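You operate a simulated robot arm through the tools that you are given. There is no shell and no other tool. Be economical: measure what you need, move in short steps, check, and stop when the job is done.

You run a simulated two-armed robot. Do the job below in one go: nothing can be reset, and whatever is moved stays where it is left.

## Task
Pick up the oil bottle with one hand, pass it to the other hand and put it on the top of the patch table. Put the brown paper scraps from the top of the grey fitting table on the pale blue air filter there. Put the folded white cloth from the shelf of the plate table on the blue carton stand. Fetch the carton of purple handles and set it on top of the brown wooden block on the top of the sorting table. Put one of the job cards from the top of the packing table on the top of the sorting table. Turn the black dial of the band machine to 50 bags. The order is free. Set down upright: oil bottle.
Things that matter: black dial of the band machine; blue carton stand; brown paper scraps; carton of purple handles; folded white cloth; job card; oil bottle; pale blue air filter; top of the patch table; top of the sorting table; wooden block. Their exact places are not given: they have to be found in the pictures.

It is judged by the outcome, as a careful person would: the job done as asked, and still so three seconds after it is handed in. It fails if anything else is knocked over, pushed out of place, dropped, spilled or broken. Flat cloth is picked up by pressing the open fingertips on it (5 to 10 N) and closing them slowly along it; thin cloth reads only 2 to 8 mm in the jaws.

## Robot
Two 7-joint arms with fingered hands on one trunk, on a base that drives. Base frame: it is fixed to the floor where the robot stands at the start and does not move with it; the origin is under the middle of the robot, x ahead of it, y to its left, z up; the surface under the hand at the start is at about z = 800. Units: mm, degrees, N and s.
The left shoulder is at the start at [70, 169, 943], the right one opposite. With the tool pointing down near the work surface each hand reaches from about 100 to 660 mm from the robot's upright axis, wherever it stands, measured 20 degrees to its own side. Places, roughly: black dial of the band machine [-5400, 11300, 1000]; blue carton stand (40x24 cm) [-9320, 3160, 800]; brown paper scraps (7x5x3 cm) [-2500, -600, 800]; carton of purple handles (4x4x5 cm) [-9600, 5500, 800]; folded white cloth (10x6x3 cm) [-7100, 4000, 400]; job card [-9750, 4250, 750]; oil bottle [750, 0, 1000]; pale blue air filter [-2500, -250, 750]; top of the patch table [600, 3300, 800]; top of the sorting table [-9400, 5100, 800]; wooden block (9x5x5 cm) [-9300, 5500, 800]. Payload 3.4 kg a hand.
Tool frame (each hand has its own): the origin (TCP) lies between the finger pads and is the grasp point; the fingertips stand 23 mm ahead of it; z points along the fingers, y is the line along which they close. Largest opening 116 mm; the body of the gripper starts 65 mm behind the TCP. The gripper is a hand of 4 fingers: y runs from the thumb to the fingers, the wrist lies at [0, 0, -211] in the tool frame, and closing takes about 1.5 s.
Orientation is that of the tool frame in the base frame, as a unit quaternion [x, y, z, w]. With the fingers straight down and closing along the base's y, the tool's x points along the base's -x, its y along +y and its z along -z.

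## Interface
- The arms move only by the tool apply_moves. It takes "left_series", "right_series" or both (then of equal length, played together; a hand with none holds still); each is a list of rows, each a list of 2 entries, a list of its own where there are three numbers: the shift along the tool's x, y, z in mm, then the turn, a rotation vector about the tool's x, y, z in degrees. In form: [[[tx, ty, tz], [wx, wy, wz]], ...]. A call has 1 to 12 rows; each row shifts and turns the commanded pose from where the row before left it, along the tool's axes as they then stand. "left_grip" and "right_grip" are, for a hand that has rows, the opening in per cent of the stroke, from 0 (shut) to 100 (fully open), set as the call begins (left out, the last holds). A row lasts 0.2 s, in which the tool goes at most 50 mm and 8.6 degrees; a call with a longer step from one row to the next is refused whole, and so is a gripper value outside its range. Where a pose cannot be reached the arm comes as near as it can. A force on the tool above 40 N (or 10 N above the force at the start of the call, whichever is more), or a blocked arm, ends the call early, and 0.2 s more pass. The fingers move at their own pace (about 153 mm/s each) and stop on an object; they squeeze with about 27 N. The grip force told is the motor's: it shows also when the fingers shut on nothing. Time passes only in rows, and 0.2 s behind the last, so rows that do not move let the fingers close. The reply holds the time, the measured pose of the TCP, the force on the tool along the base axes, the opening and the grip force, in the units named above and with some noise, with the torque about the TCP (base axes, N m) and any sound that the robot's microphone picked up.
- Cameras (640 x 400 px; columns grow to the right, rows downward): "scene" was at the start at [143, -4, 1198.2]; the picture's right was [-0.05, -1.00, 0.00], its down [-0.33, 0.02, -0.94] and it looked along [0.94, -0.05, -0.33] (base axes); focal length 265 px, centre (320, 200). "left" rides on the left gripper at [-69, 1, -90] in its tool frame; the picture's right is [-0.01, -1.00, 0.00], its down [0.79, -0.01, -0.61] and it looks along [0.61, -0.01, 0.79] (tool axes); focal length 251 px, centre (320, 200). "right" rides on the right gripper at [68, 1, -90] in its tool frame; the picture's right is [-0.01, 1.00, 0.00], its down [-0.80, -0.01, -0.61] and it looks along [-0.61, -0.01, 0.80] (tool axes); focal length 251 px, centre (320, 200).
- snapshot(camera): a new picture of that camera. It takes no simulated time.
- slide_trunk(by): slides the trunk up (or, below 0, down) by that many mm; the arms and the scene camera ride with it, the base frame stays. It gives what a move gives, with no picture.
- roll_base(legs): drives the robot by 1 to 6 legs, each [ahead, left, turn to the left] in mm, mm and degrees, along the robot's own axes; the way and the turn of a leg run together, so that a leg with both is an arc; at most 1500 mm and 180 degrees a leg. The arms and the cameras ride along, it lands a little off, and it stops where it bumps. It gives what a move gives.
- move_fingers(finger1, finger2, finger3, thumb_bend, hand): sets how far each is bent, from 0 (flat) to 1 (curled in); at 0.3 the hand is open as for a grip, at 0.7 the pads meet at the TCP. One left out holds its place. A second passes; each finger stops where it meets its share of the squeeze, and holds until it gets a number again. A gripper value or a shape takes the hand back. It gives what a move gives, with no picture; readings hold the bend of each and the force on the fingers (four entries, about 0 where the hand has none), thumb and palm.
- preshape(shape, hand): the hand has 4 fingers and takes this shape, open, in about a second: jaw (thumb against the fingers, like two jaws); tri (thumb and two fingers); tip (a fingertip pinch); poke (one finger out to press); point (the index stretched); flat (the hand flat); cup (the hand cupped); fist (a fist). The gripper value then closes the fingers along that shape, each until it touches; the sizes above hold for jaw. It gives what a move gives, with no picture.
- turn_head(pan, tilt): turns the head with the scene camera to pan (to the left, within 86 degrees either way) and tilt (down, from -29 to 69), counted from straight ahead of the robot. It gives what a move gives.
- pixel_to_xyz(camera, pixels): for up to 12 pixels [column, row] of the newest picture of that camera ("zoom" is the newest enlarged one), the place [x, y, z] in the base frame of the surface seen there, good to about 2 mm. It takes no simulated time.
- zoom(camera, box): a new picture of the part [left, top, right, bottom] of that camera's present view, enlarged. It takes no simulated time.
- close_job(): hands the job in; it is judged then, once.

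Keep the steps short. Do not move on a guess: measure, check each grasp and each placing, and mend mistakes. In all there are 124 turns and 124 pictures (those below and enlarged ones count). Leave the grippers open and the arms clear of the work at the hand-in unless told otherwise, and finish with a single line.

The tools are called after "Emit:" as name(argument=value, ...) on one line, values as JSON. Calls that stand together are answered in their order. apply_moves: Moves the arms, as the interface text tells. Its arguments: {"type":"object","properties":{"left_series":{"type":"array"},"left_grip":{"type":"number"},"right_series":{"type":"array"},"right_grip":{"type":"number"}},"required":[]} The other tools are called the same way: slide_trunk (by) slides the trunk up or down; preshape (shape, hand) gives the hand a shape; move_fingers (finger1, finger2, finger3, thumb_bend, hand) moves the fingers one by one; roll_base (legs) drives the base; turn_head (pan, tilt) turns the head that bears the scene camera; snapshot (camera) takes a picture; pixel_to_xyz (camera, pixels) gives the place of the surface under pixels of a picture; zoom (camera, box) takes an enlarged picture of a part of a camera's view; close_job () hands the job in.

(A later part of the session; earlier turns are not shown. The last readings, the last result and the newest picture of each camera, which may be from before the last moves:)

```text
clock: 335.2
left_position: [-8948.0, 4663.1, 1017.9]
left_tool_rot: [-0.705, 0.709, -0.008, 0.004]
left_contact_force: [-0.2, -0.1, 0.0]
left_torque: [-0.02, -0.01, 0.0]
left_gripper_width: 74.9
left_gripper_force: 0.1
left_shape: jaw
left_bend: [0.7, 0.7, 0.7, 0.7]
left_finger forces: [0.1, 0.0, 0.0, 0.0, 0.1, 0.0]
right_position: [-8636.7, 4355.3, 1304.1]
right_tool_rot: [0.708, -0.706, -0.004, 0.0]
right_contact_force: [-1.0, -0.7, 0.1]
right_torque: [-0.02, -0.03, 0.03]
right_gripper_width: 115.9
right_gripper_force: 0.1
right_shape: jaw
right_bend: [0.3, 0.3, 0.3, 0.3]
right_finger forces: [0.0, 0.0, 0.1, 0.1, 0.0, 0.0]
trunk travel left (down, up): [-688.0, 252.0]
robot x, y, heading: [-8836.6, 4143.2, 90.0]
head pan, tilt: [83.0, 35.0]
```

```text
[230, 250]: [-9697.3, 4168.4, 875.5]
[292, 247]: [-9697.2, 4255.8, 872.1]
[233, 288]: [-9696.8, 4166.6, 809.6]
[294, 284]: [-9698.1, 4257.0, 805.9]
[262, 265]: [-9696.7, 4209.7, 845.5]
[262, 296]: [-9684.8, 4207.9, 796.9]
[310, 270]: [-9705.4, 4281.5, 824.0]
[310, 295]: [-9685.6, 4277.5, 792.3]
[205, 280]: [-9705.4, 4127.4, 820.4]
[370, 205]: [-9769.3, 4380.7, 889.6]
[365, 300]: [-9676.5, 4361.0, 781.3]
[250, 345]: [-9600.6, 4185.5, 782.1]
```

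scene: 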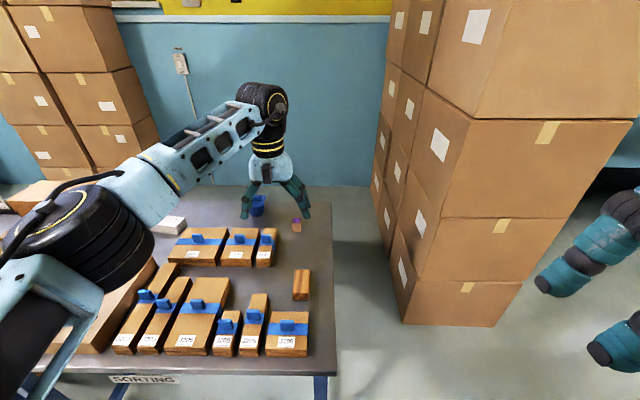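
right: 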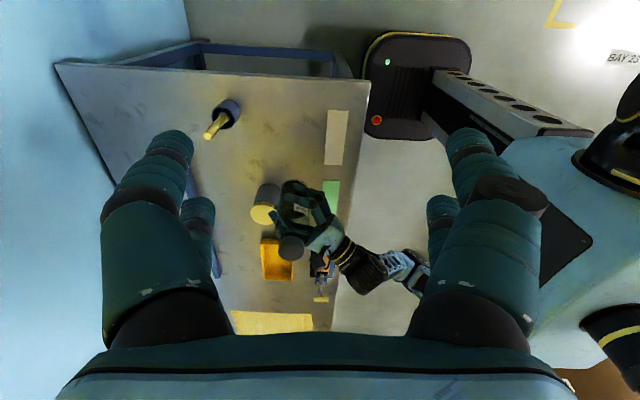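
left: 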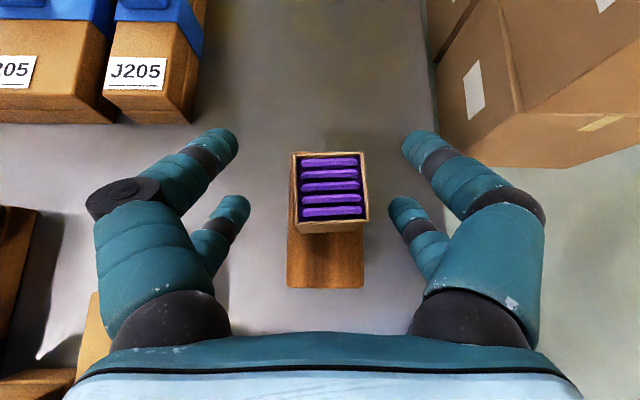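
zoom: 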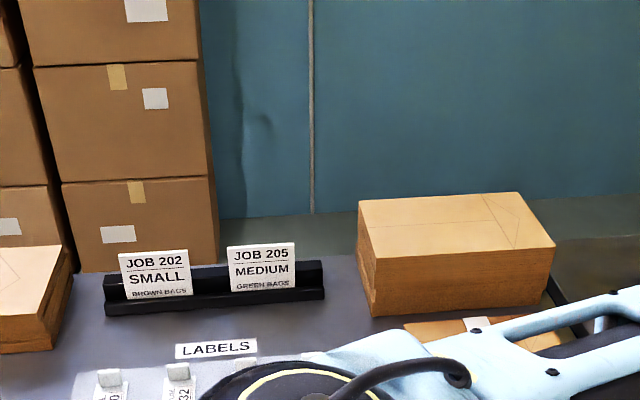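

Card "JOB 205" stands at x -9697, y 4166–4258, z 800–877, with the holder's back wall up to 825. I'll move 20 closer and swing the left arm out to the left above the card, tilted 36° so that it closes across the card's thickness.

Emit:
roll_base(legs=[[0, 20, 0]])

Emit:
apply_moves(left_series=[[[0, 0, 0], [-7.2, 0, 0]], [[0, 0, 0], [-7.2, 0, 0]], [[0, 0, 0], [-7.2, 0, 0]], [[0, 0, 0], [-7.2, 0, 0]], [[0, 0, 0], [-7.2, 0, 0]], [[23.7, 31.4, 23.3], [0, 0, 0]], [[23.7, 31.4, 23.3], [0, 0, 0]], [[23.7, 31.4, 23.3], [0, 0, 0]], [[23.7, 31.4, 23.3], [0, 0, 0]], [[23.7, 31.4, 23.3], [0, 0, 0]], [[23.7, 31.4, 23.3], [0, 0, 0]], [[23.7, 31.4, 23.3], [0, 0, 0]]], left_grip=65)

Emit:
apply_moves(left_series=[[[23.7, 31.4, 23.3], [0, 0, 0]], [[23.7, 31.4, 23.3], [0, 0, 0]], [[23.7, 31.4, 23.3], [0, 0, 0]], [[23.7, 31.4, 23.3], [0, 0, 0]], [[23.7, 31.4, 23.3], [0, 0, 0]], [[23.7, 31.4, 23.3], [0, 0, 0]], [[23.7, 31.4, 23.3], [0, 0, 0]], [[23.7, 31.4, 23.3], [0, 0, 0]], [[23.7, 31.4, 23.3], [0, 0, 0]], [[23.7, 31.4, 23.3], [0, 0, 0]], [[23.7, 31.4, 23.3], [0, 0, 0]]])

Emit:
snapshot(camera="scene")

```text
clock: 336.0
left_position: [-8964.0, 4663.8, 1018.7]
left_tool_rot: [-0.705, 0.709, -0.006, 0.003]
left_contact_force: [1.1, -0.7, -1.0]
left_torque: [0.02, 0.05, 0.04]
left_gripper_width: 75.0
left_gripper_force: 0.0
left_shape: jaw
left_bend: [0.7, 0.7, 0.7, 0.7]
left_finger forces: [0.1, 0.0, 0.0, 0.1, 0.1, 0.0]
right_position: [-8652.6, 4355.9, 1302.9]
right_tool_rot: [0.709, -0.706, -0.005, 0.001]
right_contact_force: [1.3, -0.1, -0.3]
right_torque: [-0.03, 0.04, -0.02]
right_gripper_width: 115.8
right_gripper_force: 0.0
right_shape: jaw
right_bend: [0.3, 0.3, 0.3, 0.3]
right_finger forces: [0.0, 0.1, 0.1, 0.0, 0.0, 0.0]
trunk travel left (down, up): [-688.0, 252.0]
robot x, y, heading: [-8849.3, 4142.8, 90.3]
head pan, tilt: [83.0, 35.0]
```

```text
clock: 338.6
left_position: [-9244.6, 4499.6, 1011.4]
left_tool_rot: [-0.672, 0.677, 0.211, -0.212]
left_contact_force: [0.6, -0.6, -0.6]
left_torque: [0.02, -0.04, -0.04]
left_gripper_width: 74.9
left_gripper_force: 0.0
left_shape: jaw
left_bend: [0.7, 0.7, 0.7, 0.7]
left_finger forces: [0.0, 0.0, 0.0, 0.0, 0.0, 0.0]
right_position: [-8658.8, 4353.7, 1303.4]
right_tool_rot: [0.708, -0.706, -0.003, -0.002]
right_contact_force: [0.2, -0.1, -0.8]
right_torque: [0.03, -0.01, -0.03]
right_gripper_width: 116.1
right_gripper_force: 0.0
right_shape: jaw
right_bend: [0.3, 0.3, 0.3, 0.3]
right_finger forces: [0.0, 0.1, 0.0, 0.0, 0.0, 0.1]
trunk travel left (down, up): [-688.0, 252.0]
robot x, y, heading: [-8855.2, 4138.5, 90.4]
head pan, tilt: [83.0, 35.0]
```

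```text
clock: 341.0
left_position: [-9676.6, 4239.6, 1001.6]
left_tool_rot: [-0.671, 0.677, 0.212, -0.214]
left_contact_force: [-0.4, -0.2, -0.3]
left_torque: [0.02, -0.01, -0.02]
left_gripper_width: 74.7
left_gripper_force: 0.1
left_shape: jaw
left_bend: [0.7, 0.7, 0.7, 0.7]
left_finger forces: [0.0, 0.0, 0.0, 0.0, 0.1, 0.0]
right_position: [-8658.3, 4355.5, 1303.8]
right_tool_rot: [0.708, -0.706, -0.003, -0.001]
right_contact_force: [-0.4, 0.0, -0.2]
right_torque: [0.03, -0.03, 0.03]
right_gripper_width: 116.0
right_gripper_force: 0.1
right_shape: jaw
right_bend: [0.3, 0.3, 0.3, 0.3]
right_finger forces: [0.0, 0.0, 0.0, 0.0, 0.0, 0.1]
trunk travel left (down, up): [-688.0, 252.0]
robot x, y, heading: [-8852.7, 4141.2, 90.3]
head pan, tilt: [83.0, 35.0]
```

```text
26 pictures are left
```

scene: 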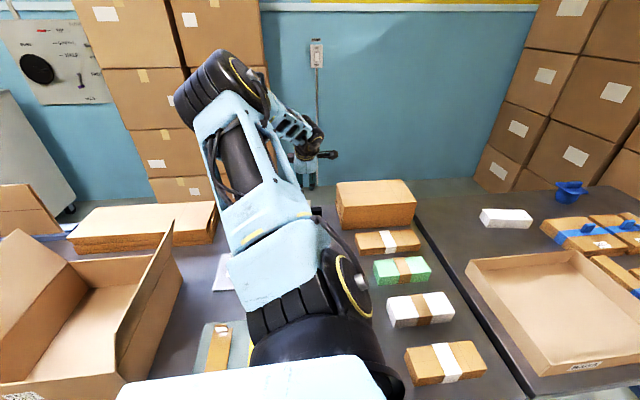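

Reached without limits. I'll shift to be exactly above the card, lower 95 by the trunk, and look with the hand camera.

Emit:
apply_moves(left_series=[[[14, 8.3, 5.8], [0, 0, 0]], [[13.6, 8.3, 5.8], [0, 0, 0]], [[0, 0, 0], [0, 0, 0]]])

Emit:
slide_trunk(by=-95)

Emit:
snapshot(camera="left")

```text
clock: 341.8
left_position: [-9694.2, 4213.9, 1002.0]
left_tool_rot: [-0.672, 0.676, 0.212, -0.215]
left_contact_force: [-0.2, -0.7, 0.2]
left_torque: [-0.01, 0.03, -0.02]
left_gripper_width: 75.2
left_gripper_force: 0.0
left_shape: jaw
left_bend: [0.7, 0.7, 0.7, 0.7]
left_finger forces: [0.1, 0.1, 0.0, 0.0, 0.0, 0.0]
right_position: [-8655.7, 4355.0, 1303.6]
right_tool_rot: [0.708, -0.706, -0.002, 0.0]
right_contact_force: [-0.4, 0.8, 0.6]
right_torque: [0.01, 0.01, 0.0]
right_gripper_width: 115.9
right_gripper_force: 0.2
right_shape: jaw
right_bend: [0.3, 0.3, 0.3, 0.3]
right_finger forces: [0.0, 0.0, 0.0, 0.0, 0.1, 0.0]
trunk travel left (down, up): [-688.0, 252.0]
robot x, y, heading: [-8850.9, 4140.1, 90.2]
head pan, tilt: [83.0, 35.0]
```

```text
clock: 343.1
left_position: [-9693.9, 4212.9, 906.8]
left_tool_rot: [-0.672, 0.677, 0.212, -0.215]
left_contact_force: [-0.6, 0.4, -0.5]
left_torque: [-0.03, -0.02, 0.0]
left_gripper_width: 74.9
left_gripper_force: 0.0
left_shape: jaw
left_bend: [0.7, 0.7, 0.7, 0.7]
left_finger forces: [0.1, 0.0, 0.0, 0.0, 0.0, 0.0]
right_position: [-8656.7, 4356.6, 1208.4]
right_tool_rot: [0.708, -0.706, -0.003, -0.001]
right_contact_force: [-0.1, -0.3, -0.6]
right_torque: [0.01, -0.04, 0.01]
right_gripper_width: 115.9
right_gripper_force: 0.0
right_shape: jaw
right_bend: [0.3, 0.3, 0.3, 0.3]
right_finger forces: [0.0, 0.1, 0.0, 0.1, 0.0, 0.0]
trunk travel left (down, up): [-593.0, 347.0]
robot x, y, heading: [-8854.6, 4144.2, 90.4]
head pan, tilt: [83.0, 35.0]
```

```text
25 pictures are left
```

left: 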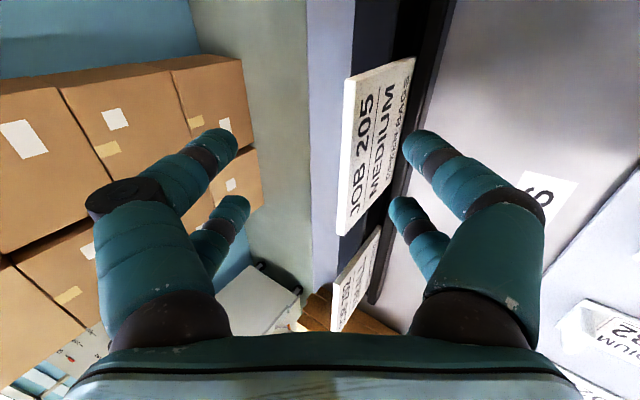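

The card is between the digit pairs. I'll lower 42 more and close.

Emit:
slide_trunk(by=-42)

Emit:
apply_moves(left_series=[[[0, 0, 0], [0, 0, 0]], [[0, 0, 0], [0, 0, 0]], [[0, 0, 0], [0, 0, 0]], [[0, 0, 0], [0, 0, 0]], [[0, 0, 0], [0, 0, 0]], [[0, 0, 0], [0, 0, 0]], [[0, 0, 0], [0, 0, 0]]], left_grip=0)

Emit:
snapshot(camera="left")

```text
clock: 344.0
left_position: [-9694.7, 4212.7, 865.6]
left_tool_rot: [-0.671, 0.677, 0.212, -0.214]
left_contact_force: [-0.2, -0.3, 0.0]
left_torque: [0.0, -0.02, -0.03]
left_gripper_width: 75.1
left_gripper_force: 0.1
left_shape: jaw
left_bend: [0.7, 0.7, 0.7, 0.7]
left_finger forces: [0.0, 0.0, 0.1, 0.0, 0.1, 0.0]
right_position: [-8657.2, 4356.1, 1166.3]
right_tool_rot: [0.708, -0.706, -0.004, 0.0]
right_contact_force: [-0.6, 0.2, 0.2]
right_torque: [-0.02, -0.03, 0.02]
right_gripper_width: 115.9
right_gripper_force: 0.1
right_shape: jaw
right_bend: [0.3, 0.3, 0.3, 0.3]
right_finger forces: [0.1, 0.0, 0.0, 0.0, 0.0, 0.0]
trunk travel left (down, up): [-551.0, 389.0]
robot x, y, heading: [-8852.2, 4143.0, 90.3]
head pan, tilt: [83.0, 35.0]
```

```text
clock: 345.6
left_position: [-9694.6, 4213.1, 865.3]
left_tool_rot: [-0.672, 0.676, 0.212, -0.214]
left_contact_force: [11.0, -0.3, -6.2]
left_torque: [0.0, -0.91, -0.01]
left_gripper_width: 10.1
left_gripper_force: 27.2
left_shape: jaw
left_bend: [0.72, 0.71, 0.73, 0.76]
left_finger forces: [22.1, 22.6, 27.2, 0.0, 28.7, 0.0]
right_position: [-8655.7, 4356.0, 1165.5]
right_tool_rot: [0.708, -0.706, -0.003, -0.001]
right_contact_force: [0.1, 0.2, -0.6]
right_torque: [-0.02, -0.01, 0.02]
right_gripper_width: 115.8
right_gripper_force: 0.0
right_shape: jaw
right_bend: [0.3, 0.3, 0.3, 0.3]
right_finger forces: [0.1, 0.0, 0.0, 0.1, 0.1, 0.1]
trunk travel left (down, up): [-551.0, 389.0]
robot x, y, heading: [-8859.0, 4138.2, 90.3]
head pan, tilt: [83.0, 35.0]
```

```text
24 pictures are left
```

left: 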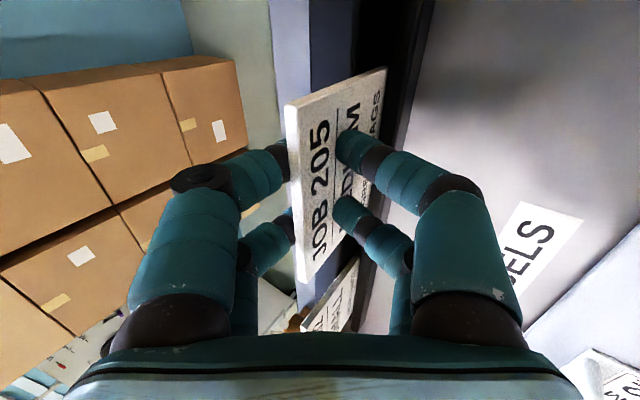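

The card is gripped by all digits. I'll lift it straight out 140 mm and check.

Emit:
slide_trunk(by=140)

Emit:
snapshot(camera="left")

```text
clock: 347.2
left_position: [-9695.3, 4214.2, 1006.2]
left_tool_rot: [-0.672, 0.676, 0.212, -0.214]
left_contact_force: [-0.4, 0.3, 0.5]
left_torque: [0.02, 0.0, -0.03]
left_gripper_width: 9.1
left_gripper_force: 27.4
left_shape: jaw
left_bend: [0.74, 0.74, 0.72, 0.74]
left_finger forces: [24.5, 24.8, 24.7, 0.0, 24.6, 0.0]
right_position: [-8656.9, 4356.0, 1305.3]
right_tool_rot: [0.709, -0.705, -0.004, 0.0]
right_contact_force: [-0.1, -0.2, -0.5]
right_torque: [0.04, 0.0, -0.02]
right_gripper_width: 116.0
right_gripper_force: 0.0
right_shape: jaw
right_bend: [0.3, 0.3, 0.3, 0.3]
right_finger forces: [0.1, 0.0, 0.1, 0.0, 0.0, 0.0]
trunk travel left (down, up): [-691.0, 249.0]
robot x, y, heading: [-8856.8, 4136.7, 90.3]
head pan, tilt: [83.0, 35.0]
```

```text
23 pictures are left
```

left: 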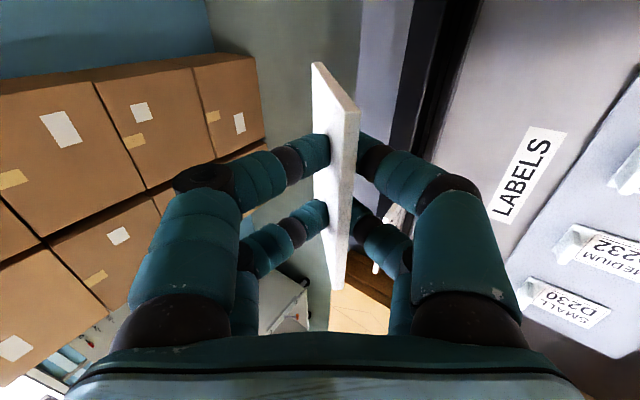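

The card is out and held firmly. There is free space on the sorting table behind the tray, around (-9650,4780). I'll drive 566 north with the arm as it is, then tilt the hand flatter, and look.

Emit:
roll_base(legs=[[566, 0, 0]])

Emit:
apply_moves(left_series=[[[0, -20, -15], [0, 0, 0]], [[0, -20, -15], [0, 0, 0]], [[0, 0, 0], [-7.5, 0, 0]], [[0, 0, 0], [-7.5, 0, 0]], [[0, 0, 0], [-7.5, 0, 0]], [[0, 0, 0], [-7.5, 0, 0]]])

Emit:
turn_head(pan=78, tilt=38)

Emit:
snapshot(camera="scene")

Emit:
snapshot(camera="left")

```text
clock: 350.5
left_position: [-9697.8, 4778.3, 1004.0]
left_tool_rot: [-0.672, 0.676, 0.212, -0.215]
left_contact_force: [0.0, 0.1, -0.6]
left_torque: [-0.05, 0.0, -0.03]
left_gripper_width: 9.1
left_gripper_force: 27.5
left_shape: jaw
left_bend: [0.74, 0.74, 0.72, 0.74]
left_finger forces: [24.3, 24.8, 24.7, 0.1, 24.6, 0.1]
right_position: [-8658.7, 4923.7, 1306.1]
right_tool_rot: [0.709, -0.705, -0.003, -0.001]
right_contact_force: [-0.3, 0.2, 0.4]
right_torque: [0.04, 0.01, 0.02]
right_gripper_width: 116.1
right_gripper_force: 0.1
right_shape: jaw
right_bend: [0.3, 0.3, 0.3, 0.3]
right_finger forces: [0.0, 0.1, 0.1, 0.0, 0.0, 0.0]
trunk travel left (down, up): [-691.0, 249.0]
robot x, y, heading: [-8855.0, 4702.6, 90.3]
head pan, tilt: [83.0, 35.0]
```

```text
clock: 351.9
left_position: [-9646.9, 4773.1, 1003.9]
left_tool_rot: [-0.608, 0.612, 0.351, -0.365]
left_contact_force: [0.1, 0.2, -0.5]
left_torque: [-0.03, -0.02, 0.01]
left_gripper_width: 8.9
left_gripper_force: 27.2
left_shape: jaw
left_bend: [0.74, 0.74, 0.72, 0.74]
left_finger forces: [23.5, 24.0, 23.9, 0.1, 23.7, 0.0]
left hand out of reach, approached as far as the arm can: row 4
right_position: [-8659.8, 4922.9, 1305.6]
right_tool_rot: [0.709, -0.705, -0.003, 0.0]
right_contact_force: [0.3, 0.1, 0.6]
right_torque: [-0.01, -0.01, 0.0]
right_gripper_width: 116.1
right_gripper_force: 0.1
right_shape: jaw
right_bend: [0.3, 0.3, 0.3, 0.3]
right_finger forces: [0.1, 0.0, 0.0, 0.0, 0.1, 0.0]
trunk travel left (down, up): [-691.0, 249.0]
robot x, y, heading: [-8856.2, 4709.3, 90.3]
head pan, tilt: [83.0, 35.0]
```

```text
clock: 352.5
left_position: [-9644.6, 4772.0, 1004.8]
left_tool_rot: [-0.608, 0.612, 0.35, -0.366]
left_contact_force: [0.6, 0.9, -0.1]
left_torque: [0.03, 0.0, 0.01]
left_gripper_width: 9.5
left_gripper_force: 27.1
left_shape: jaw
left_bend: [0.74, 0.74, 0.72, 0.74]
left_finger forces: [23.5, 24.0, 23.9, 0.0, 23.7, 0.0]
right_position: [-8660.9, 4922.2, 1306.1]
right_tool_rot: [0.709, -0.705, -0.004, -0.001]
right_contact_force: [-0.3, 0.1, -0.1]
right_torque: [-0.02, -0.02, 0.02]
right_gripper_width: 116.1
right_gripper_force: 0.0
right_shape: jaw
right_bend: [0.3, 0.3, 0.3, 0.3]
right_finger forces: [0.1, 0.0, 0.0, 0.0, 0.0, 0.0]
trunk travel left (down, up): [-691.0, 249.0]
robot x, y, heading: [-8858.1, 4706.2, 90.1]
head pan, tilt: [78.0, 38.0]
```

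```text
22 pictures are left
```

scene: 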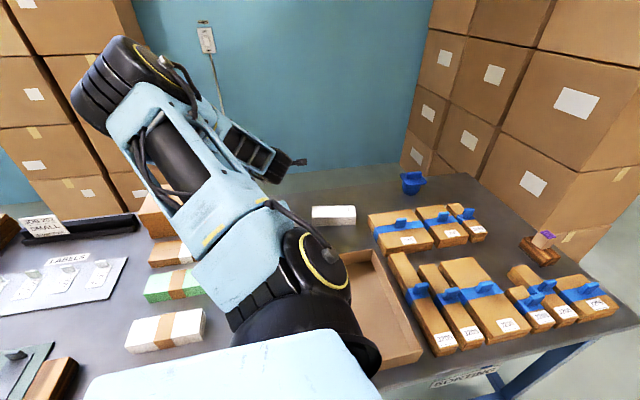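

```text
21 pictures are left
```

left: 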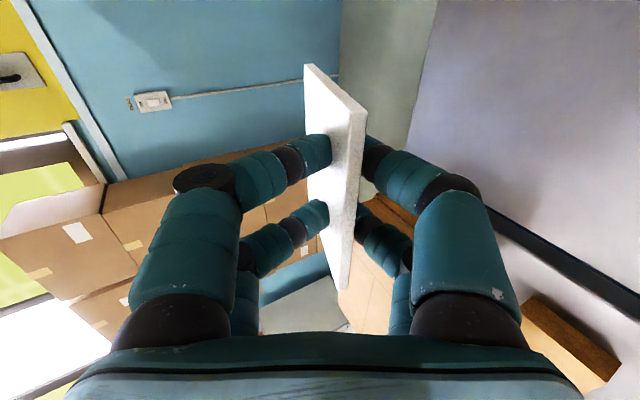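

Emit:
pixel_to_xyz(camera="left", pixels=[[440, 60], [415, 140], [470, 120], [390, 120], [550, 150], [520, 215], [500, 60]])

Emit:
slide_trunk(by=-165)

Emit:
snapshot(camera="left")

```text
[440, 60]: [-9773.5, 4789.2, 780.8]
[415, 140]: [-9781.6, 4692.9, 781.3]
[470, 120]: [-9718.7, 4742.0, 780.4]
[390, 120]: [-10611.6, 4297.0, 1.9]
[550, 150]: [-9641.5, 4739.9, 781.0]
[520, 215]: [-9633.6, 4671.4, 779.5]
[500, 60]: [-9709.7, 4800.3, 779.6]
```

```text
clock: 354.4
left_position: [-9645.4, 4772.7, 840.0]
left_tool_rot: [-0.608, 0.612, 0.35, -0.365]
left_contact_force: [-0.3, 0.6, 1.0]
left_torque: [0.02, -0.02, -0.01]
left_gripper_width: 9.1
left_gripper_force: 26.9
left_shape: jaw
left_bend: [0.74, 0.74, 0.72, 0.74]
left_finger forces: [23.6, 24.1, 23.8, 0.0, 23.7, 0.0]
right_position: [-8659.9, 4923.5, 1141.5]
right_tool_rot: [0.709, -0.705, -0.003, 0.0]
right_contact_force: [-0.2, 0.9, -0.3]
right_torque: [0.0, 0.02, 0.03]
right_gripper_width: 116.1
right_gripper_force: 0.2
right_shape: jaw
right_bend: [0.3, 0.3, 0.3, 0.3]
right_finger forces: [0.0, 0.0, 0.0, 0.0, 0.1, 0.1]
trunk travel left (down, up): [-526.0, 414.0]
robot x, y, heading: [-8857.8, 4704.5, 90.1]
head pan, tilt: [78.0, 38.0]
```

```text
20 pictures are left
```

left: 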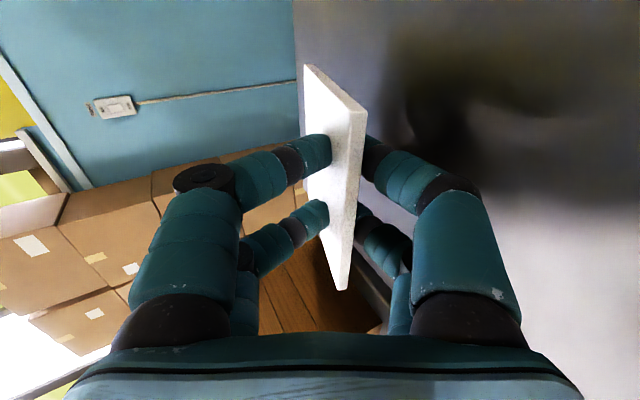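

I'll lower 17 more, open to about 35 mm and see the card drop.

Emit:
slide_trunk(by=-17)

Emit:
apply_moves(left_series=[[[0, 0, 0], [0, 0, 0]], [[0, 0, 0], [0, 0, 0]], [[0, 0, 0], [0, 0, 0]], [[0, 0, 0], [0, 0, 0]], [[0, 0, -12], [0, 0, 0]], [[0, 0, -15], [0, 0, 0]], [[0, 0, -15], [0, 0, 0]], [[0, 0, -20], [0, 0, 0]], [[0, 0, -25], [0, 0, 0]], [[0, 0, -30], [0, 0, 0]]], left_grip=32)

Emit:
snapshot(camera="left")

```text
clock: 355.1
left_position: [-9644.8, 4773.1, 823.0]
left_tool_rot: [-0.608, 0.612, 0.35, -0.366]
left_contact_force: [-0.2, 0.3, -0.5]
left_torque: [-0.04, -0.02, -0.02]
left_gripper_width: 8.9
left_gripper_force: 27.3
left_shape: jaw
left_bend: [0.74, 0.74, 0.72, 0.74]
left_finger forces: [23.5, 24.1, 23.9, 0.0, 23.7, 0.1]
right_position: [-8658.8, 4922.8, 1124.5]
right_tool_rot: [0.709, -0.706, -0.003, -0.001]
right_contact_force: [1.0, -0.8, 0.3]
right_torque: [-0.04, -0.01, 0.0]
right_gripper_width: 116.0
right_gripper_force: 0.1
right_shape: jaw
right_bend: [0.3, 0.3, 0.3, 0.3]
right_finger forces: [0.0, 0.0, 0.0, 0.0, 0.1, 0.0]
trunk travel left (down, up): [-509.0, 431.0]
robot x, y, heading: [-8854.9, 4709.7, 90.5]
head pan, tilt: [78.0, 38.0]
```

```text
clock: 357.3
left_position: [-9579.2, 4788.2, 838.2]
left_tool_rot: [-0.609, 0.611, 0.349, -0.367]
left_contact_force: [-0.2, -0.4, -0.4]
left_torque: [0.0, 0.02, 0.02]
left_gripper_width: 36.8
left_gripper_force: 0.1
left_shape: jaw
left_bend: [0.73, 0.73, 0.73, 0.77]
left_finger forces: [0.0, 0.0, 0.1, 0.0, 0.1, 0.1]
left hand out of reach, approached as far as the arm can: row 8, 9, 10
right_position: [-8658.4, 4923.9, 1124.1]
right_tool_rot: [0.709, -0.705, -0.003, 0.0]
right_contact_force: [0.2, 0.1, 0.6]
right_torque: [0.02, 0.0, -0.01]
right_gripper_width: 115.8
right_gripper_force: 0.0
right_shape: jaw
right_bend: [0.3, 0.3, 0.3, 0.3]
right_finger forces: [0.1, 0.0, 0.1, 0.0, 0.0, 0.0]
trunk travel left (down, up): [-509.0, 431.0]
robot x, y, heading: [-8855.3, 4707.5, 90.3]
head pan, tilt: [78.0, 38.0]
```

```text
19 pictures are left
```

left: 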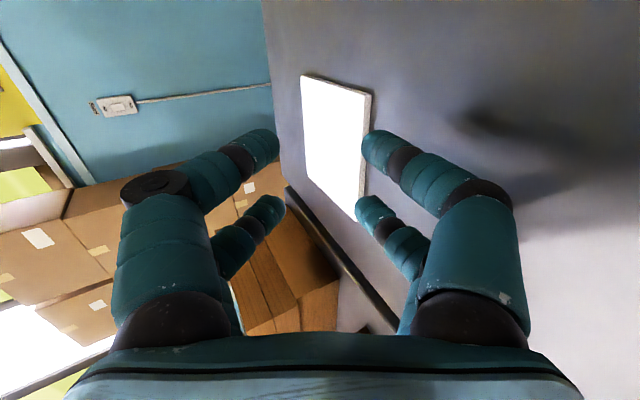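

Emit:
pixel_to_xyz(camera="left", pixels=[[335, 130], [308, 85], [366, 100], [312, 170], [350, 200], [355, 150], [330, 195], [290, 180]])

```text
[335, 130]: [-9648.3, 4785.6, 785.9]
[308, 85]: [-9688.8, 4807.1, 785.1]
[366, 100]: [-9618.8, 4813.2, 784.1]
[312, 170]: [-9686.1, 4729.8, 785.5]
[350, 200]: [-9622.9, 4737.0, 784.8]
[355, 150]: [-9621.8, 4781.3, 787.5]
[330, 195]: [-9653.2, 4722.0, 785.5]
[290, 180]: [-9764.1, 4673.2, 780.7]
```

The card lies flat on the sorting table (z 785, x -9690..-9617, y 4720–4813). I'll raise the hand clear, move right, fold the arm back, and drive north toward the band machine.

Emit:
slide_trunk(by=250)

Emit:
roll_base(legs=[[0, -350, 0]])

Emit:
apply_moves(left_series=[[[-22.5, -19.3, -34.6], [0, 0, 0]], [[-22.5, -19.3, -34.6], [0, 0, 0]], [[-22.5, -19.3, -34.6], [0, 0, 0]], [[-22.5, -19.3, -34.6], [0, 0, 0]], [[-22.5, -19.3, -34.6], [0, 0, 0]], [[-22.5, -19.3, -34.6], [0, 0, 0]], [[-22.5, -19.3, -34.6], [0, 0, 0]], [[-22.5, -19.3, -34.6], [0, 0, 0]], [[-22.5, -19.3, -34.6], [0, 0, 0]], [[-22.5, -19.3, -34.6], [0, 0, 0]], [[-22.5, -19.3, -34.6], [0, 0, 0]], [[-22.5, -19.3, -34.6], [0, 0, 0]]], left_grip=100)

Emit:
apply_moves(left_series=[[[0, 0, 0], [8.5, 0, 0]], [[0, 0, 0], [8.5, 0, 0]], [[0, 0, 0], [8.5, 0, 0]], [[0, 0, 0], [8.5, 0, 0]], [[0, 0, 0], [8.5, 0, 0]], [[0, 0, 0], [8.5, 0, 0]], [[0, 0, 0], [8.5, 0, 0]]])

Emit:
roll_base(legs=[[1500, 0, 0], [1500, 0, 0], [1200, 0, 0]])

Emit:
turn_head(pan=-50, tilt=10)

Emit:
snapshot(camera="scene")

```text
clock: 359.8
left_position: [-9579.4, 4788.9, 1087.0]
left_tool_rot: [-0.608, 0.612, 0.348, -0.367]
left_contact_force: [-0.8, 0.3, -0.2]
left_torque: [0.02, 0.0, -0.02]
left_gripper_width: 36.7
left_gripper_force: 0.1
left_shape: jaw
left_bend: [0.73, 0.73, 0.73, 0.77]
left_finger forces: [0.0, 0.1, 0.0, 0.0, 0.1, 0.0]
right_position: [-8659.7, 4923.0, 1374.4]
right_tool_rot: [0.709, -0.706, -0.003, -0.001]
right_contact_force: [-0.3, 0.3, -0.4]
right_torque: [0.01, -0.01, 0.02]
right_gripper_width: 116.3
right_gripper_force: 0.1
right_shape: jaw
right_bend: [0.3, 0.3, 0.3, 0.3]
right_finger forces: [0.0, 0.0, 0.0, 0.1, 0.1, 0.1]
trunk travel left (down, up): [-759.0, 181.0]
robot x, y, heading: [-8858.1, 4707.4, 90.2]
head pan, tilt: [78.0, 38.0]
```

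```text
clock: 362.1
left_position: [-9226.8, 4790.1, 1086.3]
left_tool_rot: [-0.608, 0.611, 0.349, -0.367]
left_contact_force: [0.4, -0.2, 0.0]
left_torque: [-0.02, -0.02, 0.01]
left_gripper_width: 36.8
left_gripper_force: 0.1
left_shape: jaw
left_bend: [0.73, 0.73, 0.73, 0.77]
left_finger forces: [0.0, 0.0, 0.0, 0.0, 0.0, 0.0]
right_position: [-8307.3, 4924.9, 1375.0]
right_tool_rot: [0.71, -0.704, -0.003, -0.001]
right_contact_force: [-0.4, -0.1, -1.0]
right_torque: [0.02, -0.02, 0.0]
right_gripper_width: 115.9
right_gripper_force: 0.0
right_shape: jaw
right_bend: [0.3, 0.3, 0.3, 0.3]
right_finger forces: [0.1, 0.1, 0.1, 0.1, 0.0, 0.0]
trunk travel left (down, up): [-759.0, 181.0]
robot x, y, heading: [-8501.9, 4710.7, 90.6]
head pan, tilt: [78.0, 38.0]
```

```text
clock: 364.7
left_position: [-8820.6, 5094.1, 1058.8]
left_tool_rot: [-0.61, 0.612, 0.346, -0.366]
left_contact_force: [-0.8, -0.4, 0.2]
left_torque: [-0.04, 0.01, 0.02]
left_gripper_width: 115.9
left_gripper_force: 0.2
left_shape: jaw
left_bend: [0.3, 0.3, 0.3, 0.3]
left_finger forces: [0.0, 0.0, 0.0, 0.1, 0.0, 0.1]
left hand out of reach, approached as far as the arm can: row 1, 3, 4, 5, 6, 12
right_position: [-8305.8, 4926.1, 1373.9]
right_tool_rot: [0.71, -0.704, -0.003, -0.001]
right_contact_force: [0.7, -0.2, 0.1]
right_torque: [0.01, 0.01, 0.02]
right_gripper_width: 116.1
right_gripper_force: 0.0
right_shape: jaw
right_bend: [0.3, 0.3, 0.3, 0.3]
right_finger forces: [0.0, 0.1, 0.0, 0.0, 0.0, 0.0]
trunk travel left (down, up): [-759.0, 181.0]
robot x, y, heading: [-8502.3, 4709.3, 90.5]
head pan, tilt: [78.0, 38.0]
```

```text
clock: 366.3
left_position: [-8821.6, 5092.4, 1057.5]
left_tool_rot: [0.71, -0.704, 0.002, 0.014]
left_contact_force: [-0.5, -0.3, 0.6]
left_torque: [-0.01, -0.01, 0.0]
left_gripper_width: 115.8
left_gripper_force: 0.0
left_shape: jaw
left_bend: [0.3, 0.3, 0.3, 0.3]
left_finger forces: [0.1, 0.0, 0.0, 0.0, 0.1, 0.1]
right_position: [-8308.1, 4926.0, 1374.1]
right_tool_rot: [0.71, -0.704, -0.003, -0.001]
right_contact_force: [-0.1, -0.6, 0.8]
right_torque: [-0.01, -0.01, 0.02]
right_gripper_width: 115.9
right_gripper_force: 0.0
right_shape: jaw
right_bend: [0.3, 0.3, 0.3, 0.3]
right_finger forces: [0.0, 0.0, 0.1, 0.0, 0.1, 0.1]
trunk travel left (down, up): [-759.0, 181.0]
robot x, y, heading: [-8502.6, 4709.4, 90.8]
head pan, tilt: [78.0, 38.0]
```

```text
clock: 386.5
left_position: [-8956.3, 9283.8, 1059.2]
left_tool_rot: [0.719, -0.695, 0.001, 0.016]
left_contact_force: [0.2, 0.5, 0.2]
left_torque: [-0.02, 0.04, 0.0]
left_gripper_width: 115.7
left_gripper_force: 0.1
left_shape: jaw
left_bend: [0.3, 0.3, 0.3, 0.3]
left_finger forces: [0.0, 0.0, 0.0, 0.0, 0.1, 0.1]
right_position: [-8437.2, 9128.2, 1373.8]
right_tool_rot: [0.719, -0.695, -0.004, 0.0]
right_contact_force: [-0.3, -0.3, -0.1]
right_torque: [-0.04, -0.03, -0.03]
right_gripper_width: 115.7
right_gripper_force: 0.0
right_shape: jaw
right_bend: [0.3, 0.3, 0.3, 0.3]
right_finger forces: [0.0, 0.0, 0.0, 0.1, 0.1, 0.1]
trunk travel left (down, up): [-759.0, 181.0]
robot x, y, heading: [-8634.3, 8907.5, 92.2]
head pan, tilt: [78.0, 38.0]
```

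```text
clock: 388.6
left_position: [-8956.7, 9283.5, 1058.6]
left_tool_rot: [0.719, -0.695, 0.001, 0.016]
left_contact_force: [0.6, 0.1, -0.3]
left_torque: [0.02, -0.01, -0.03]
left_gripper_width: 115.8
left_gripper_force: 0.1
left_shape: jaw
left_bend: [0.3, 0.3, 0.3, 0.3]
left_finger forces: [0.0, 0.0, 0.0, 0.1, 0.1, 0.0]
right_position: [-8438.7, 9130.8, 1373.2]
right_tool_rot: [0.719, -0.695, -0.004, 0.0]
right_contact_force: [-0.2, 0.1, 0.6]
right_torque: [-0.01, 0.0, 0.01]
right_gripper_width: 115.9
right_gripper_force: 0.0
right_shape: jaw
right_bend: [0.3, 0.3, 0.3, 0.3]
right_finger forces: [0.0, 0.0, 0.1, 0.0, 0.0, 0.0]
trunk travel left (down, up): [-759.0, 181.0]
robot x, y, heading: [-8628.6, 8909.4, 91.9]
head pan, tilt: [-50.0, 10.0]
```

```text
18 pictures are left
```

scene: 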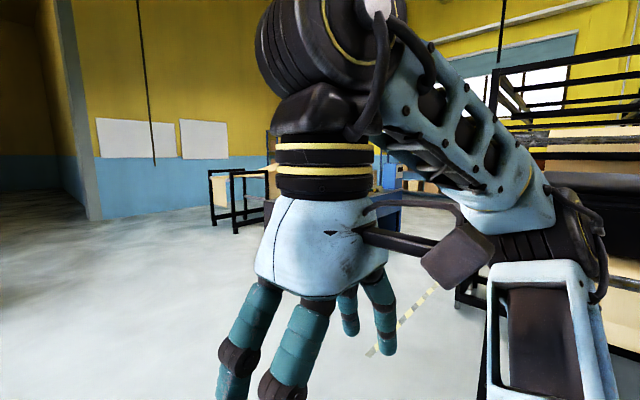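

The right arm blocks the view. I'll lower the right hand, turn toward the machine (right 50°) and look again.

Emit:
apply_moves(right_series=[[[-15, 0, 40], [0, 0, 0]], [[-15, 0, 40], [0, 0, 0]], [[-15, 0, 40], [0, 0, 0]], [[-15, 0, 40], [0, 0, 0]], [[-15, 0, 40], [0, 0, 0]], [[-15, 0, 40], [0, 0, 0]], [[-15, 0, 40], [0, 0, 0]], [[-15, 0, 40], [0, 0, 0]]])

Emit:
roll_base(legs=[[0, 0, -52]])

Emit:
turn_head(pan=0, tilt=8)

Emit:
snapshot(camera="scene")

```text
clock: 390.4
left_position: [-8956.5, 9283.8, 1059.1]
left_tool_rot: [0.719, -0.695, 0.0, 0.017]
left_contact_force: [-0.5, 0.0, -1.5]
left_torque: [0.03, -0.01, -0.01]
left_gripper_width: 115.9
left_gripper_force: 0.2
left_shape: jaw
left_bend: [0.3, 0.3, 0.3, 0.3]
left_finger forces: [0.1, 0.0, 0.0, 0.0, 0.0, 0.0]
right_position: [-8444.5, 9251.2, 1055.2]
right_tool_rot: [0.718, -0.696, -0.004, 0.0]
right_contact_force: [-0.1, 0.6, -0.8]
right_torque: [0.01, -0.01, 0.01]
right_gripper_width: 115.9
right_gripper_force: 0.1
right_shape: jaw
right_bend: [0.3, 0.3, 0.3, 0.3]
right_finger forces: [0.0, 0.1, 0.1, 0.1, 0.0, 0.1]
trunk travel left (down, up): [-759.0, 181.0]
robot x, y, heading: [-8626.7, 8912.2, 92.2]
head pan, tilt: [-50.0, 10.0]
```

```text
clock: 393.1
left_position: [-8536.2, 9398.3, 1059.0]
left_tool_rot: [-0.344, 0.939, 0.006, -0.015]
left_contact_force: [0.5, 0.0, -0.6]
left_torque: [0.04, 0.0, 0.01]
left_gripper_width: 115.9
left_gripper_force: 0.1
left_shape: jaw
left_bend: [0.3, 0.3, 0.3, 0.3]
left_finger forces: [0.0, 0.1, 0.0, 0.1, 0.0, 0.0]
right_position: [-8246.1, 8975.9, 1055.9]
right_tool_rot: [-0.343, 0.939, 0.003, 0.003]
right_contact_force: [0.6, 0.1, 0.1]
right_torque: [-0.01, -0.03, 0.0]
right_gripper_width: 116.0
right_gripper_force: 0.0
right_shape: jaw
right_bend: [0.3, 0.3, 0.3, 0.3]
right_finger forces: [0.1, 0.1, 0.1, 0.1, 0.0, 0.0]
trunk travel left (down, up): [-759.0, 181.0]
robot x, y, heading: [-8625.6, 8908.7, 40.1]
head pan, tilt: [-50.0, 10.0]
```

```text
clock: 394.3
left_position: [-8536.9, 9397.8, 1059.1]
left_tool_rot: [-0.344, 0.939, 0.007, -0.016]
left_contact_force: [0.4, -0.2, 1.1]
left_torque: [0.0, 0.0, 0.02]
left_gripper_width: 116.0
left_gripper_force: 0.0
left_shape: jaw
left_bend: [0.3, 0.3, 0.3, 0.3]
left_finger forces: [0.0, 0.1, 0.0, 0.1, 0.0, 0.0]
right_position: [-8245.2, 8975.0, 1054.9]
right_tool_rot: [-0.343, 0.939, 0.002, 0.002]
right_contact_force: [0.8, -0.7, 0.0]
right_torque: [-0.02, -0.01, 0.0]
right_gripper_width: 116.0
right_gripper_force: 0.1
right_shape: jaw
right_bend: [0.3, 0.3, 0.3, 0.3]
right_finger forces: [0.0, 0.0, 0.0, 0.0, 0.0, 0.0]
trunk travel left (down, up): [-759.0, 181.0]
robot x, y, heading: [-8626.1, 8910.5, 40.2]
head pan, tilt: [0.0, 8.0]
```

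```text
17 pictures are left
```

scene: 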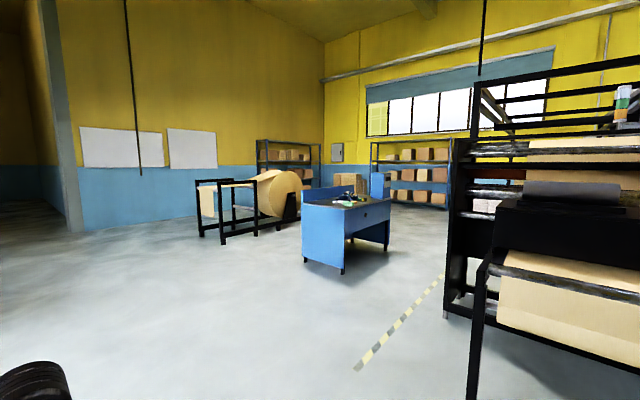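

Emit:
zoom(camera="scene", box=[290, 160, 410, 280])

Emit:
pixel_to_xyz(camera="scene", pixels=[[348, 200], [345, 195], [304, 205], [344, 212], [388, 203], [342, 268], [355, 220], [385, 245], [350, 180], [330, 192]])

```text
3.33 times, centred on (350, 220) of scene
```

zoom: 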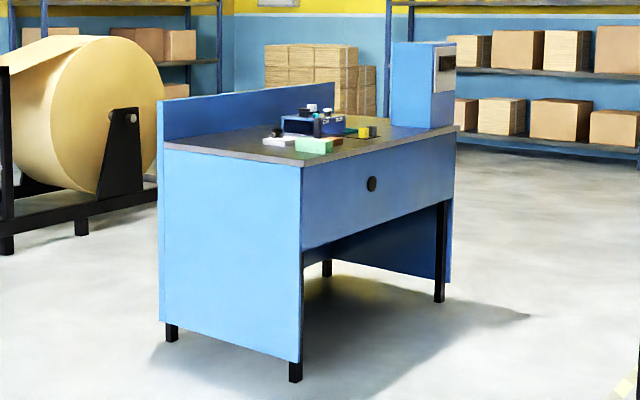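

```text
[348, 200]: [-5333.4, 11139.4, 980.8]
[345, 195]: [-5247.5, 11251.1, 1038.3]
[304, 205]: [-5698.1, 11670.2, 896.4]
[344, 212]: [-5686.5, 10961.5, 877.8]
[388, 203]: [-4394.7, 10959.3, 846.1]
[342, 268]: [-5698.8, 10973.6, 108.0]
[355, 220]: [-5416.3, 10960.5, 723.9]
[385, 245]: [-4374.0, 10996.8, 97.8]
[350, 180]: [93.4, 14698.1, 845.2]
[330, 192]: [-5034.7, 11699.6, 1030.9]
```

The band machine stands on the blue desk, whose front is at y 10960 and x -5700..-4390. I'll drive there in an arc that stays left of the dark rack: ahead 2150, turn to face north, then right 1650.

Emit:
roll_base(legs=[[1100, 0, 0], [1050, 0, 0], [0, 0, 50], [0, -1000, 0], [0, -650, 0]])

Emit:
turn_head(pan=0, tilt=30)

Emit:
snapshot(camera="scene")

```text
clock: 415.1
left_position: [-5664.4, 10671.0, 1058.4]
left_tool_rot: [0.716, -0.697, 0.001, 0.016]
left_contact_force: [-0.6, 0.1, 0.0]
left_torque: [-0.01, 0.03, 0.01]
left_gripper_width: 115.8
left_gripper_force: 0.1
left_shape: jaw
left_bend: [0.3, 0.3, 0.3, 0.3]
left_finger forces: [0.0, 0.0, 0.1, 0.0, 0.0, 0.0]
right_position: [-5152.8, 10632.8, 1055.6]
right_tool_rot: [0.715, -0.699, -0.003, 0.0]
right_contact_force: [0.0, -0.3, 0.5]
right_torque: [0.0, 0.04, 0.02]
right_gripper_width: 115.9
right_gripper_force: 0.0
right_shape: jaw
right_bend: [0.3, 0.3, 0.3, 0.3]
right_finger forces: [0.0, 0.1, 0.0, 0.0, 0.0, 0.0]
trunk travel left (down, up): [-759.0, 181.0]
robot x, y, heading: [-5341.1, 10291.8, 91.3]
head pan, tilt: [0.0, 8.0]
```

```text
clock: 416.0
left_position: [-5665.6, 10669.7, 1058.8]
left_tool_rot: [0.716, -0.698, -0.001, 0.017]
left_contact_force: [0.5, -0.9, -0.2]
left_torque: [-0.02, -0.01, -0.01]
left_gripper_width: 115.9
left_gripper_force: 0.1
left_shape: jaw
left_bend: [0.3, 0.3, 0.3, 0.3]
left_finger forces: [0.0, 0.0, 0.1, 0.1, 0.0, 0.0]
right_position: [-5152.5, 10633.3, 1054.8]
right_tool_rot: [0.715, -0.699, -0.003, -0.001]
right_contact_force: [-0.5, -0.1, 0.1]
right_torque: [-0.05, 0.01, -0.02]
right_gripper_width: 115.8
right_gripper_force: 0.1
right_shape: jaw
right_bend: [0.3, 0.3, 0.3, 0.3]
right_finger forces: [0.0, 0.1, 0.0, 0.1, 0.0, 0.0]
trunk travel left (down, up): [-759.0, 181.0]
robot x, y, heading: [-5334.8, 10295.7, 91.3]
head pan, tilt: [0.0, 30.0]
```

```text
15 pictures are left
```

scene: 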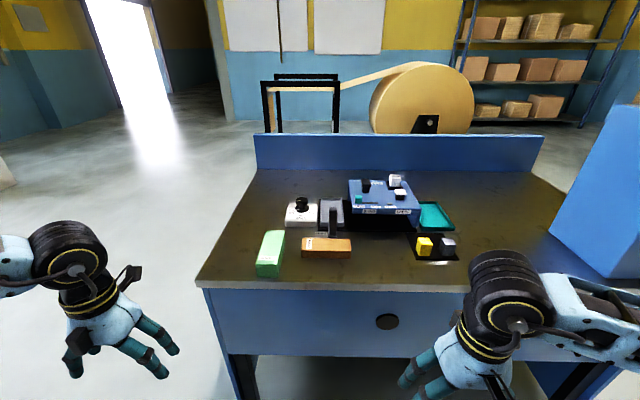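

The black dial is at (301,203) on a white plate, beside the band machine. I'll zoom in and measure.

Emit:
zoom(camera="scene", box=[270, 185, 350, 235])

Emit:
pixel_to_xyz(camera="zoom", pixels=[[255, 110], [255, 135], [220, 110], [290, 115], [250, 100], [170, 240], [330, 270], [190, 180], [250, 215], [300, 250], [330, 200], [250, 270]])

```text
8.00 times, centred on (310, 210) of scene
```

zoom: 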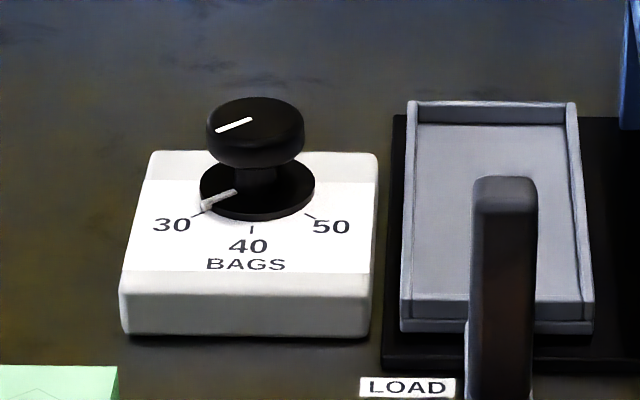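

```text
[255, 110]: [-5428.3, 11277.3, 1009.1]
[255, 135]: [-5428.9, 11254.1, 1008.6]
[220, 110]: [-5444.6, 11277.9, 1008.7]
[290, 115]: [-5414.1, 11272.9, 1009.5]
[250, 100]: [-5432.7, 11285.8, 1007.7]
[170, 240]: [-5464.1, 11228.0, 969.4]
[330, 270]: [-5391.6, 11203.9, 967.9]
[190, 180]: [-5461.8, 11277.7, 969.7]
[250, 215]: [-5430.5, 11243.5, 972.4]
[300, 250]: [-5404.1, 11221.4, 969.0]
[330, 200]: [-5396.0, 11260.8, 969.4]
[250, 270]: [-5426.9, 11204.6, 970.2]
```

The dial's axis is at (-5429,11266), the cap's top at z 1009 and its diameter is about 42. The pointer is at 30 (about 50° left of the front), and 50 is about 52° right of the front, so it has to turn about 100° counter-clockwise seen from above. I'll raise the trunk and drive up to the desk.

Emit:
pixel_to_xyz(camera="zoom", pixels=[[505, 185], [505, 230], [195, 213], [308, 215], [252, 228], [205, 207], [234, 193]])

Emit:
slide_trunk(by=100)

Emit:
roll_base(legs=[[375, -5, -1.3]])

```text
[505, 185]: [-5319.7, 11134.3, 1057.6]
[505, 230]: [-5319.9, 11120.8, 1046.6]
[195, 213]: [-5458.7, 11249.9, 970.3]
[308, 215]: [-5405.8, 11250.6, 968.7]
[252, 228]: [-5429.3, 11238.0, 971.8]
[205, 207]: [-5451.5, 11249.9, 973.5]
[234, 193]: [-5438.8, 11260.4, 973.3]
```

```text
clock: 417.3
left_position: [-5664.3, 10669.6, 1158.9]
left_tool_rot: [0.715, -0.698, 0.001, 0.017]
left_contact_force: [-0.4, 0.3, 0.4]
left_torque: [0.01, -0.01, 0.0]
left_gripper_width: 116.1
left_gripper_force: 0.1
left_shape: jaw
left_bend: [0.3, 0.3, 0.3, 0.3]
left_finger forces: [0.1, 0.1, 0.0, 0.1, 0.1, 0.1]
right_position: [-5152.3, 10632.3, 1155.1]
right_tool_rot: [0.715, -0.699, -0.003, -0.001]
right_contact_force: [0.2, 0.3, -0.2]
right_torque: [0.03, 0.0, 0.02]
right_gripper_width: 115.8
right_gripper_force: 0.1
right_shape: jaw
right_bend: [0.3, 0.3, 0.3, 0.3]
right_finger forces: [0.0, 0.0, 0.1, 0.1, 0.0, 0.0]
trunk travel left (down, up): [-859.0, 81.0]
robot x, y, heading: [-5340.4, 10293.7, 91.4]
head pan, tilt: [0.0, 30.0]
```

```text
clock: 419.7
left_position: [-5654.4, 11051.1, 1159.5]
left_tool_rot: [0.709, -0.705, 0.0, 0.017]
left_contact_force: [0.3, 0.6, -0.3]
left_torque: [0.01, -0.03, -0.02]
left_gripper_width: 116.0
left_gripper_force: 0.0
left_shape: jaw
left_bend: [0.3, 0.3, 0.3, 0.3]
left_finger forces: [0.1, 0.1, 0.0, 0.0, 0.1, 0.1]
right_position: [-5145.9, 11004.1, 1155.3]
right_tool_rot: [0.708, -0.706, -0.004, -0.001]
right_contact_force: [1.4, 0.3, 1.3]
right_torque: [0.04, -0.01, -0.03]
right_gripper_width: 115.9
right_gripper_force: 0.2
right_shape: jaw
right_bend: [0.3, 0.3, 0.3, 0.3]
right_finger forces: [0.0, 0.0, 0.0, 0.1, 0.1, 0.1]
trunk travel left (down, up): [-859.0, 81.0]
robot x, y, heading: [-5340.0, 10668.0, 90.1]
head pan, tilt: [0.0, 30.0]
```

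I'll move the left hand above the dial, straighten its small tilt and pre-turn it 50° clockwise seen from above, leaving room for the 100° turn. I'll then check with the hand camera.

Emit:
apply_moves(left_series=[[[0, 0, 0], [1.4, -1.4, 0]], [[-30.8, -32.2, 9.3], [0, 0, 0]], [[-30.8, -32.2, 9.3], [0, 0, 0]], [[-30.8, -32.2, 9.3], [0, 0, 0]], [[-30.8, -32.2, 9.3], [0, 0, 0]], [[-30.8, -32.2, 9.3], [0, 0, 0]], [[-30.8, -32.2, 9.3], [0, 0, 0]], [[-30.8, -32.2, 9.3], [0, 0, 0]]], left_grip=70)

Emit:
apply_moves(left_series=[[[0, 0, 0], [0, 0, 8.4]], [[0, 0, 0], [0, 0, 8.4]], [[0, 0, 0], [0, 0, 8.4]], [[0, 0, 0], [0, 0, 8.4]], [[0, 0, 0], [0, 0, 8.4]], [[0, 0, 0], [0, 0, 8.4]]])

Emit:
snapshot(camera="left")

```text
clock: 421.5
left_position: [-5513.3, 11183.7, 1130.2]
left_tool_rot: [0.709, -0.706, 0.0, -0.001]
left_contact_force: [-0.2, 0.4, -0.3]
left_torque: [-0.03, 0.02, -0.01]
left_gripper_width: 81.5
left_gripper_force: 0.1
left_shape: jaw
left_bend: [0.66, 0.66, 0.66, 0.67]
left_finger forces: [0.0, 0.0, 0.1, 0.1, 0.0, 0.1]
left hand out of reach, approached as far as the arm can: row 6, 7, 8
right_position: [-5145.6, 11005.7, 1155.1]
right_tool_rot: [0.708, -0.706, -0.003, -0.001]
right_contact_force: [-1.2, 0.7, -0.5]
right_torque: [0.01, 0.01, 0.01]
right_gripper_width: 115.8
right_gripper_force: 0.1
right_shape: jaw
right_bend: [0.3, 0.3, 0.3, 0.3]
right_finger forces: [0.0, 0.0, 0.0, 0.0, 0.1, 0.1]
trunk travel left (down, up): [-859.0, 81.0]
robot x, y, heading: [-5342.6, 10669.3, 90.3]
head pan, tilt: [0.0, 30.0]
```

```text
clock: 422.9
left_position: [-5513.3, 11183.0, 1129.3]
left_tool_rot: [-0.34, 0.94, 0.001, 0.001]
left_contact_force: [1.1, 0.0, 0.4]
left_torque: [0.02, 0.0, -0.02]
left_gripper_width: 81.6
left_gripper_force: 0.2
left_shape: jaw
left_bend: [0.66, 0.66, 0.66, 0.67]
left_finger forces: [0.0, 0.1, 0.0, 0.0, 0.0, 0.0]
right_position: [-5144.1, 11005.6, 1155.2]
right_tool_rot: [0.708, -0.706, -0.003, 0.0]
right_contact_force: [0.1, 0.0, -0.2]
right_torque: [-0.01, 0.02, 0.0]
right_gripper_width: 116.1
right_gripper_force: 0.0
right_shape: jaw
right_bend: [0.3, 0.3, 0.3, 0.3]
right_finger forces: [0.0, 0.1, 0.0, 0.1, 0.0, 0.0]
trunk travel left (down, up): [-859.0, 81.0]
robot x, y, heading: [-5339.2, 10672.1, 90.3]
head pan, tilt: [0.0, 30.0]
```

```text
13 pictures are left
```

left: 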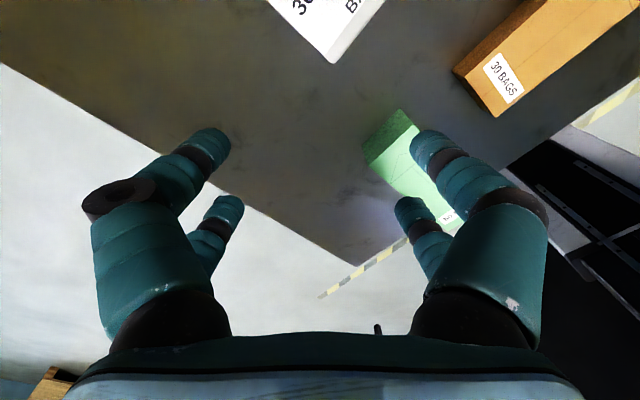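

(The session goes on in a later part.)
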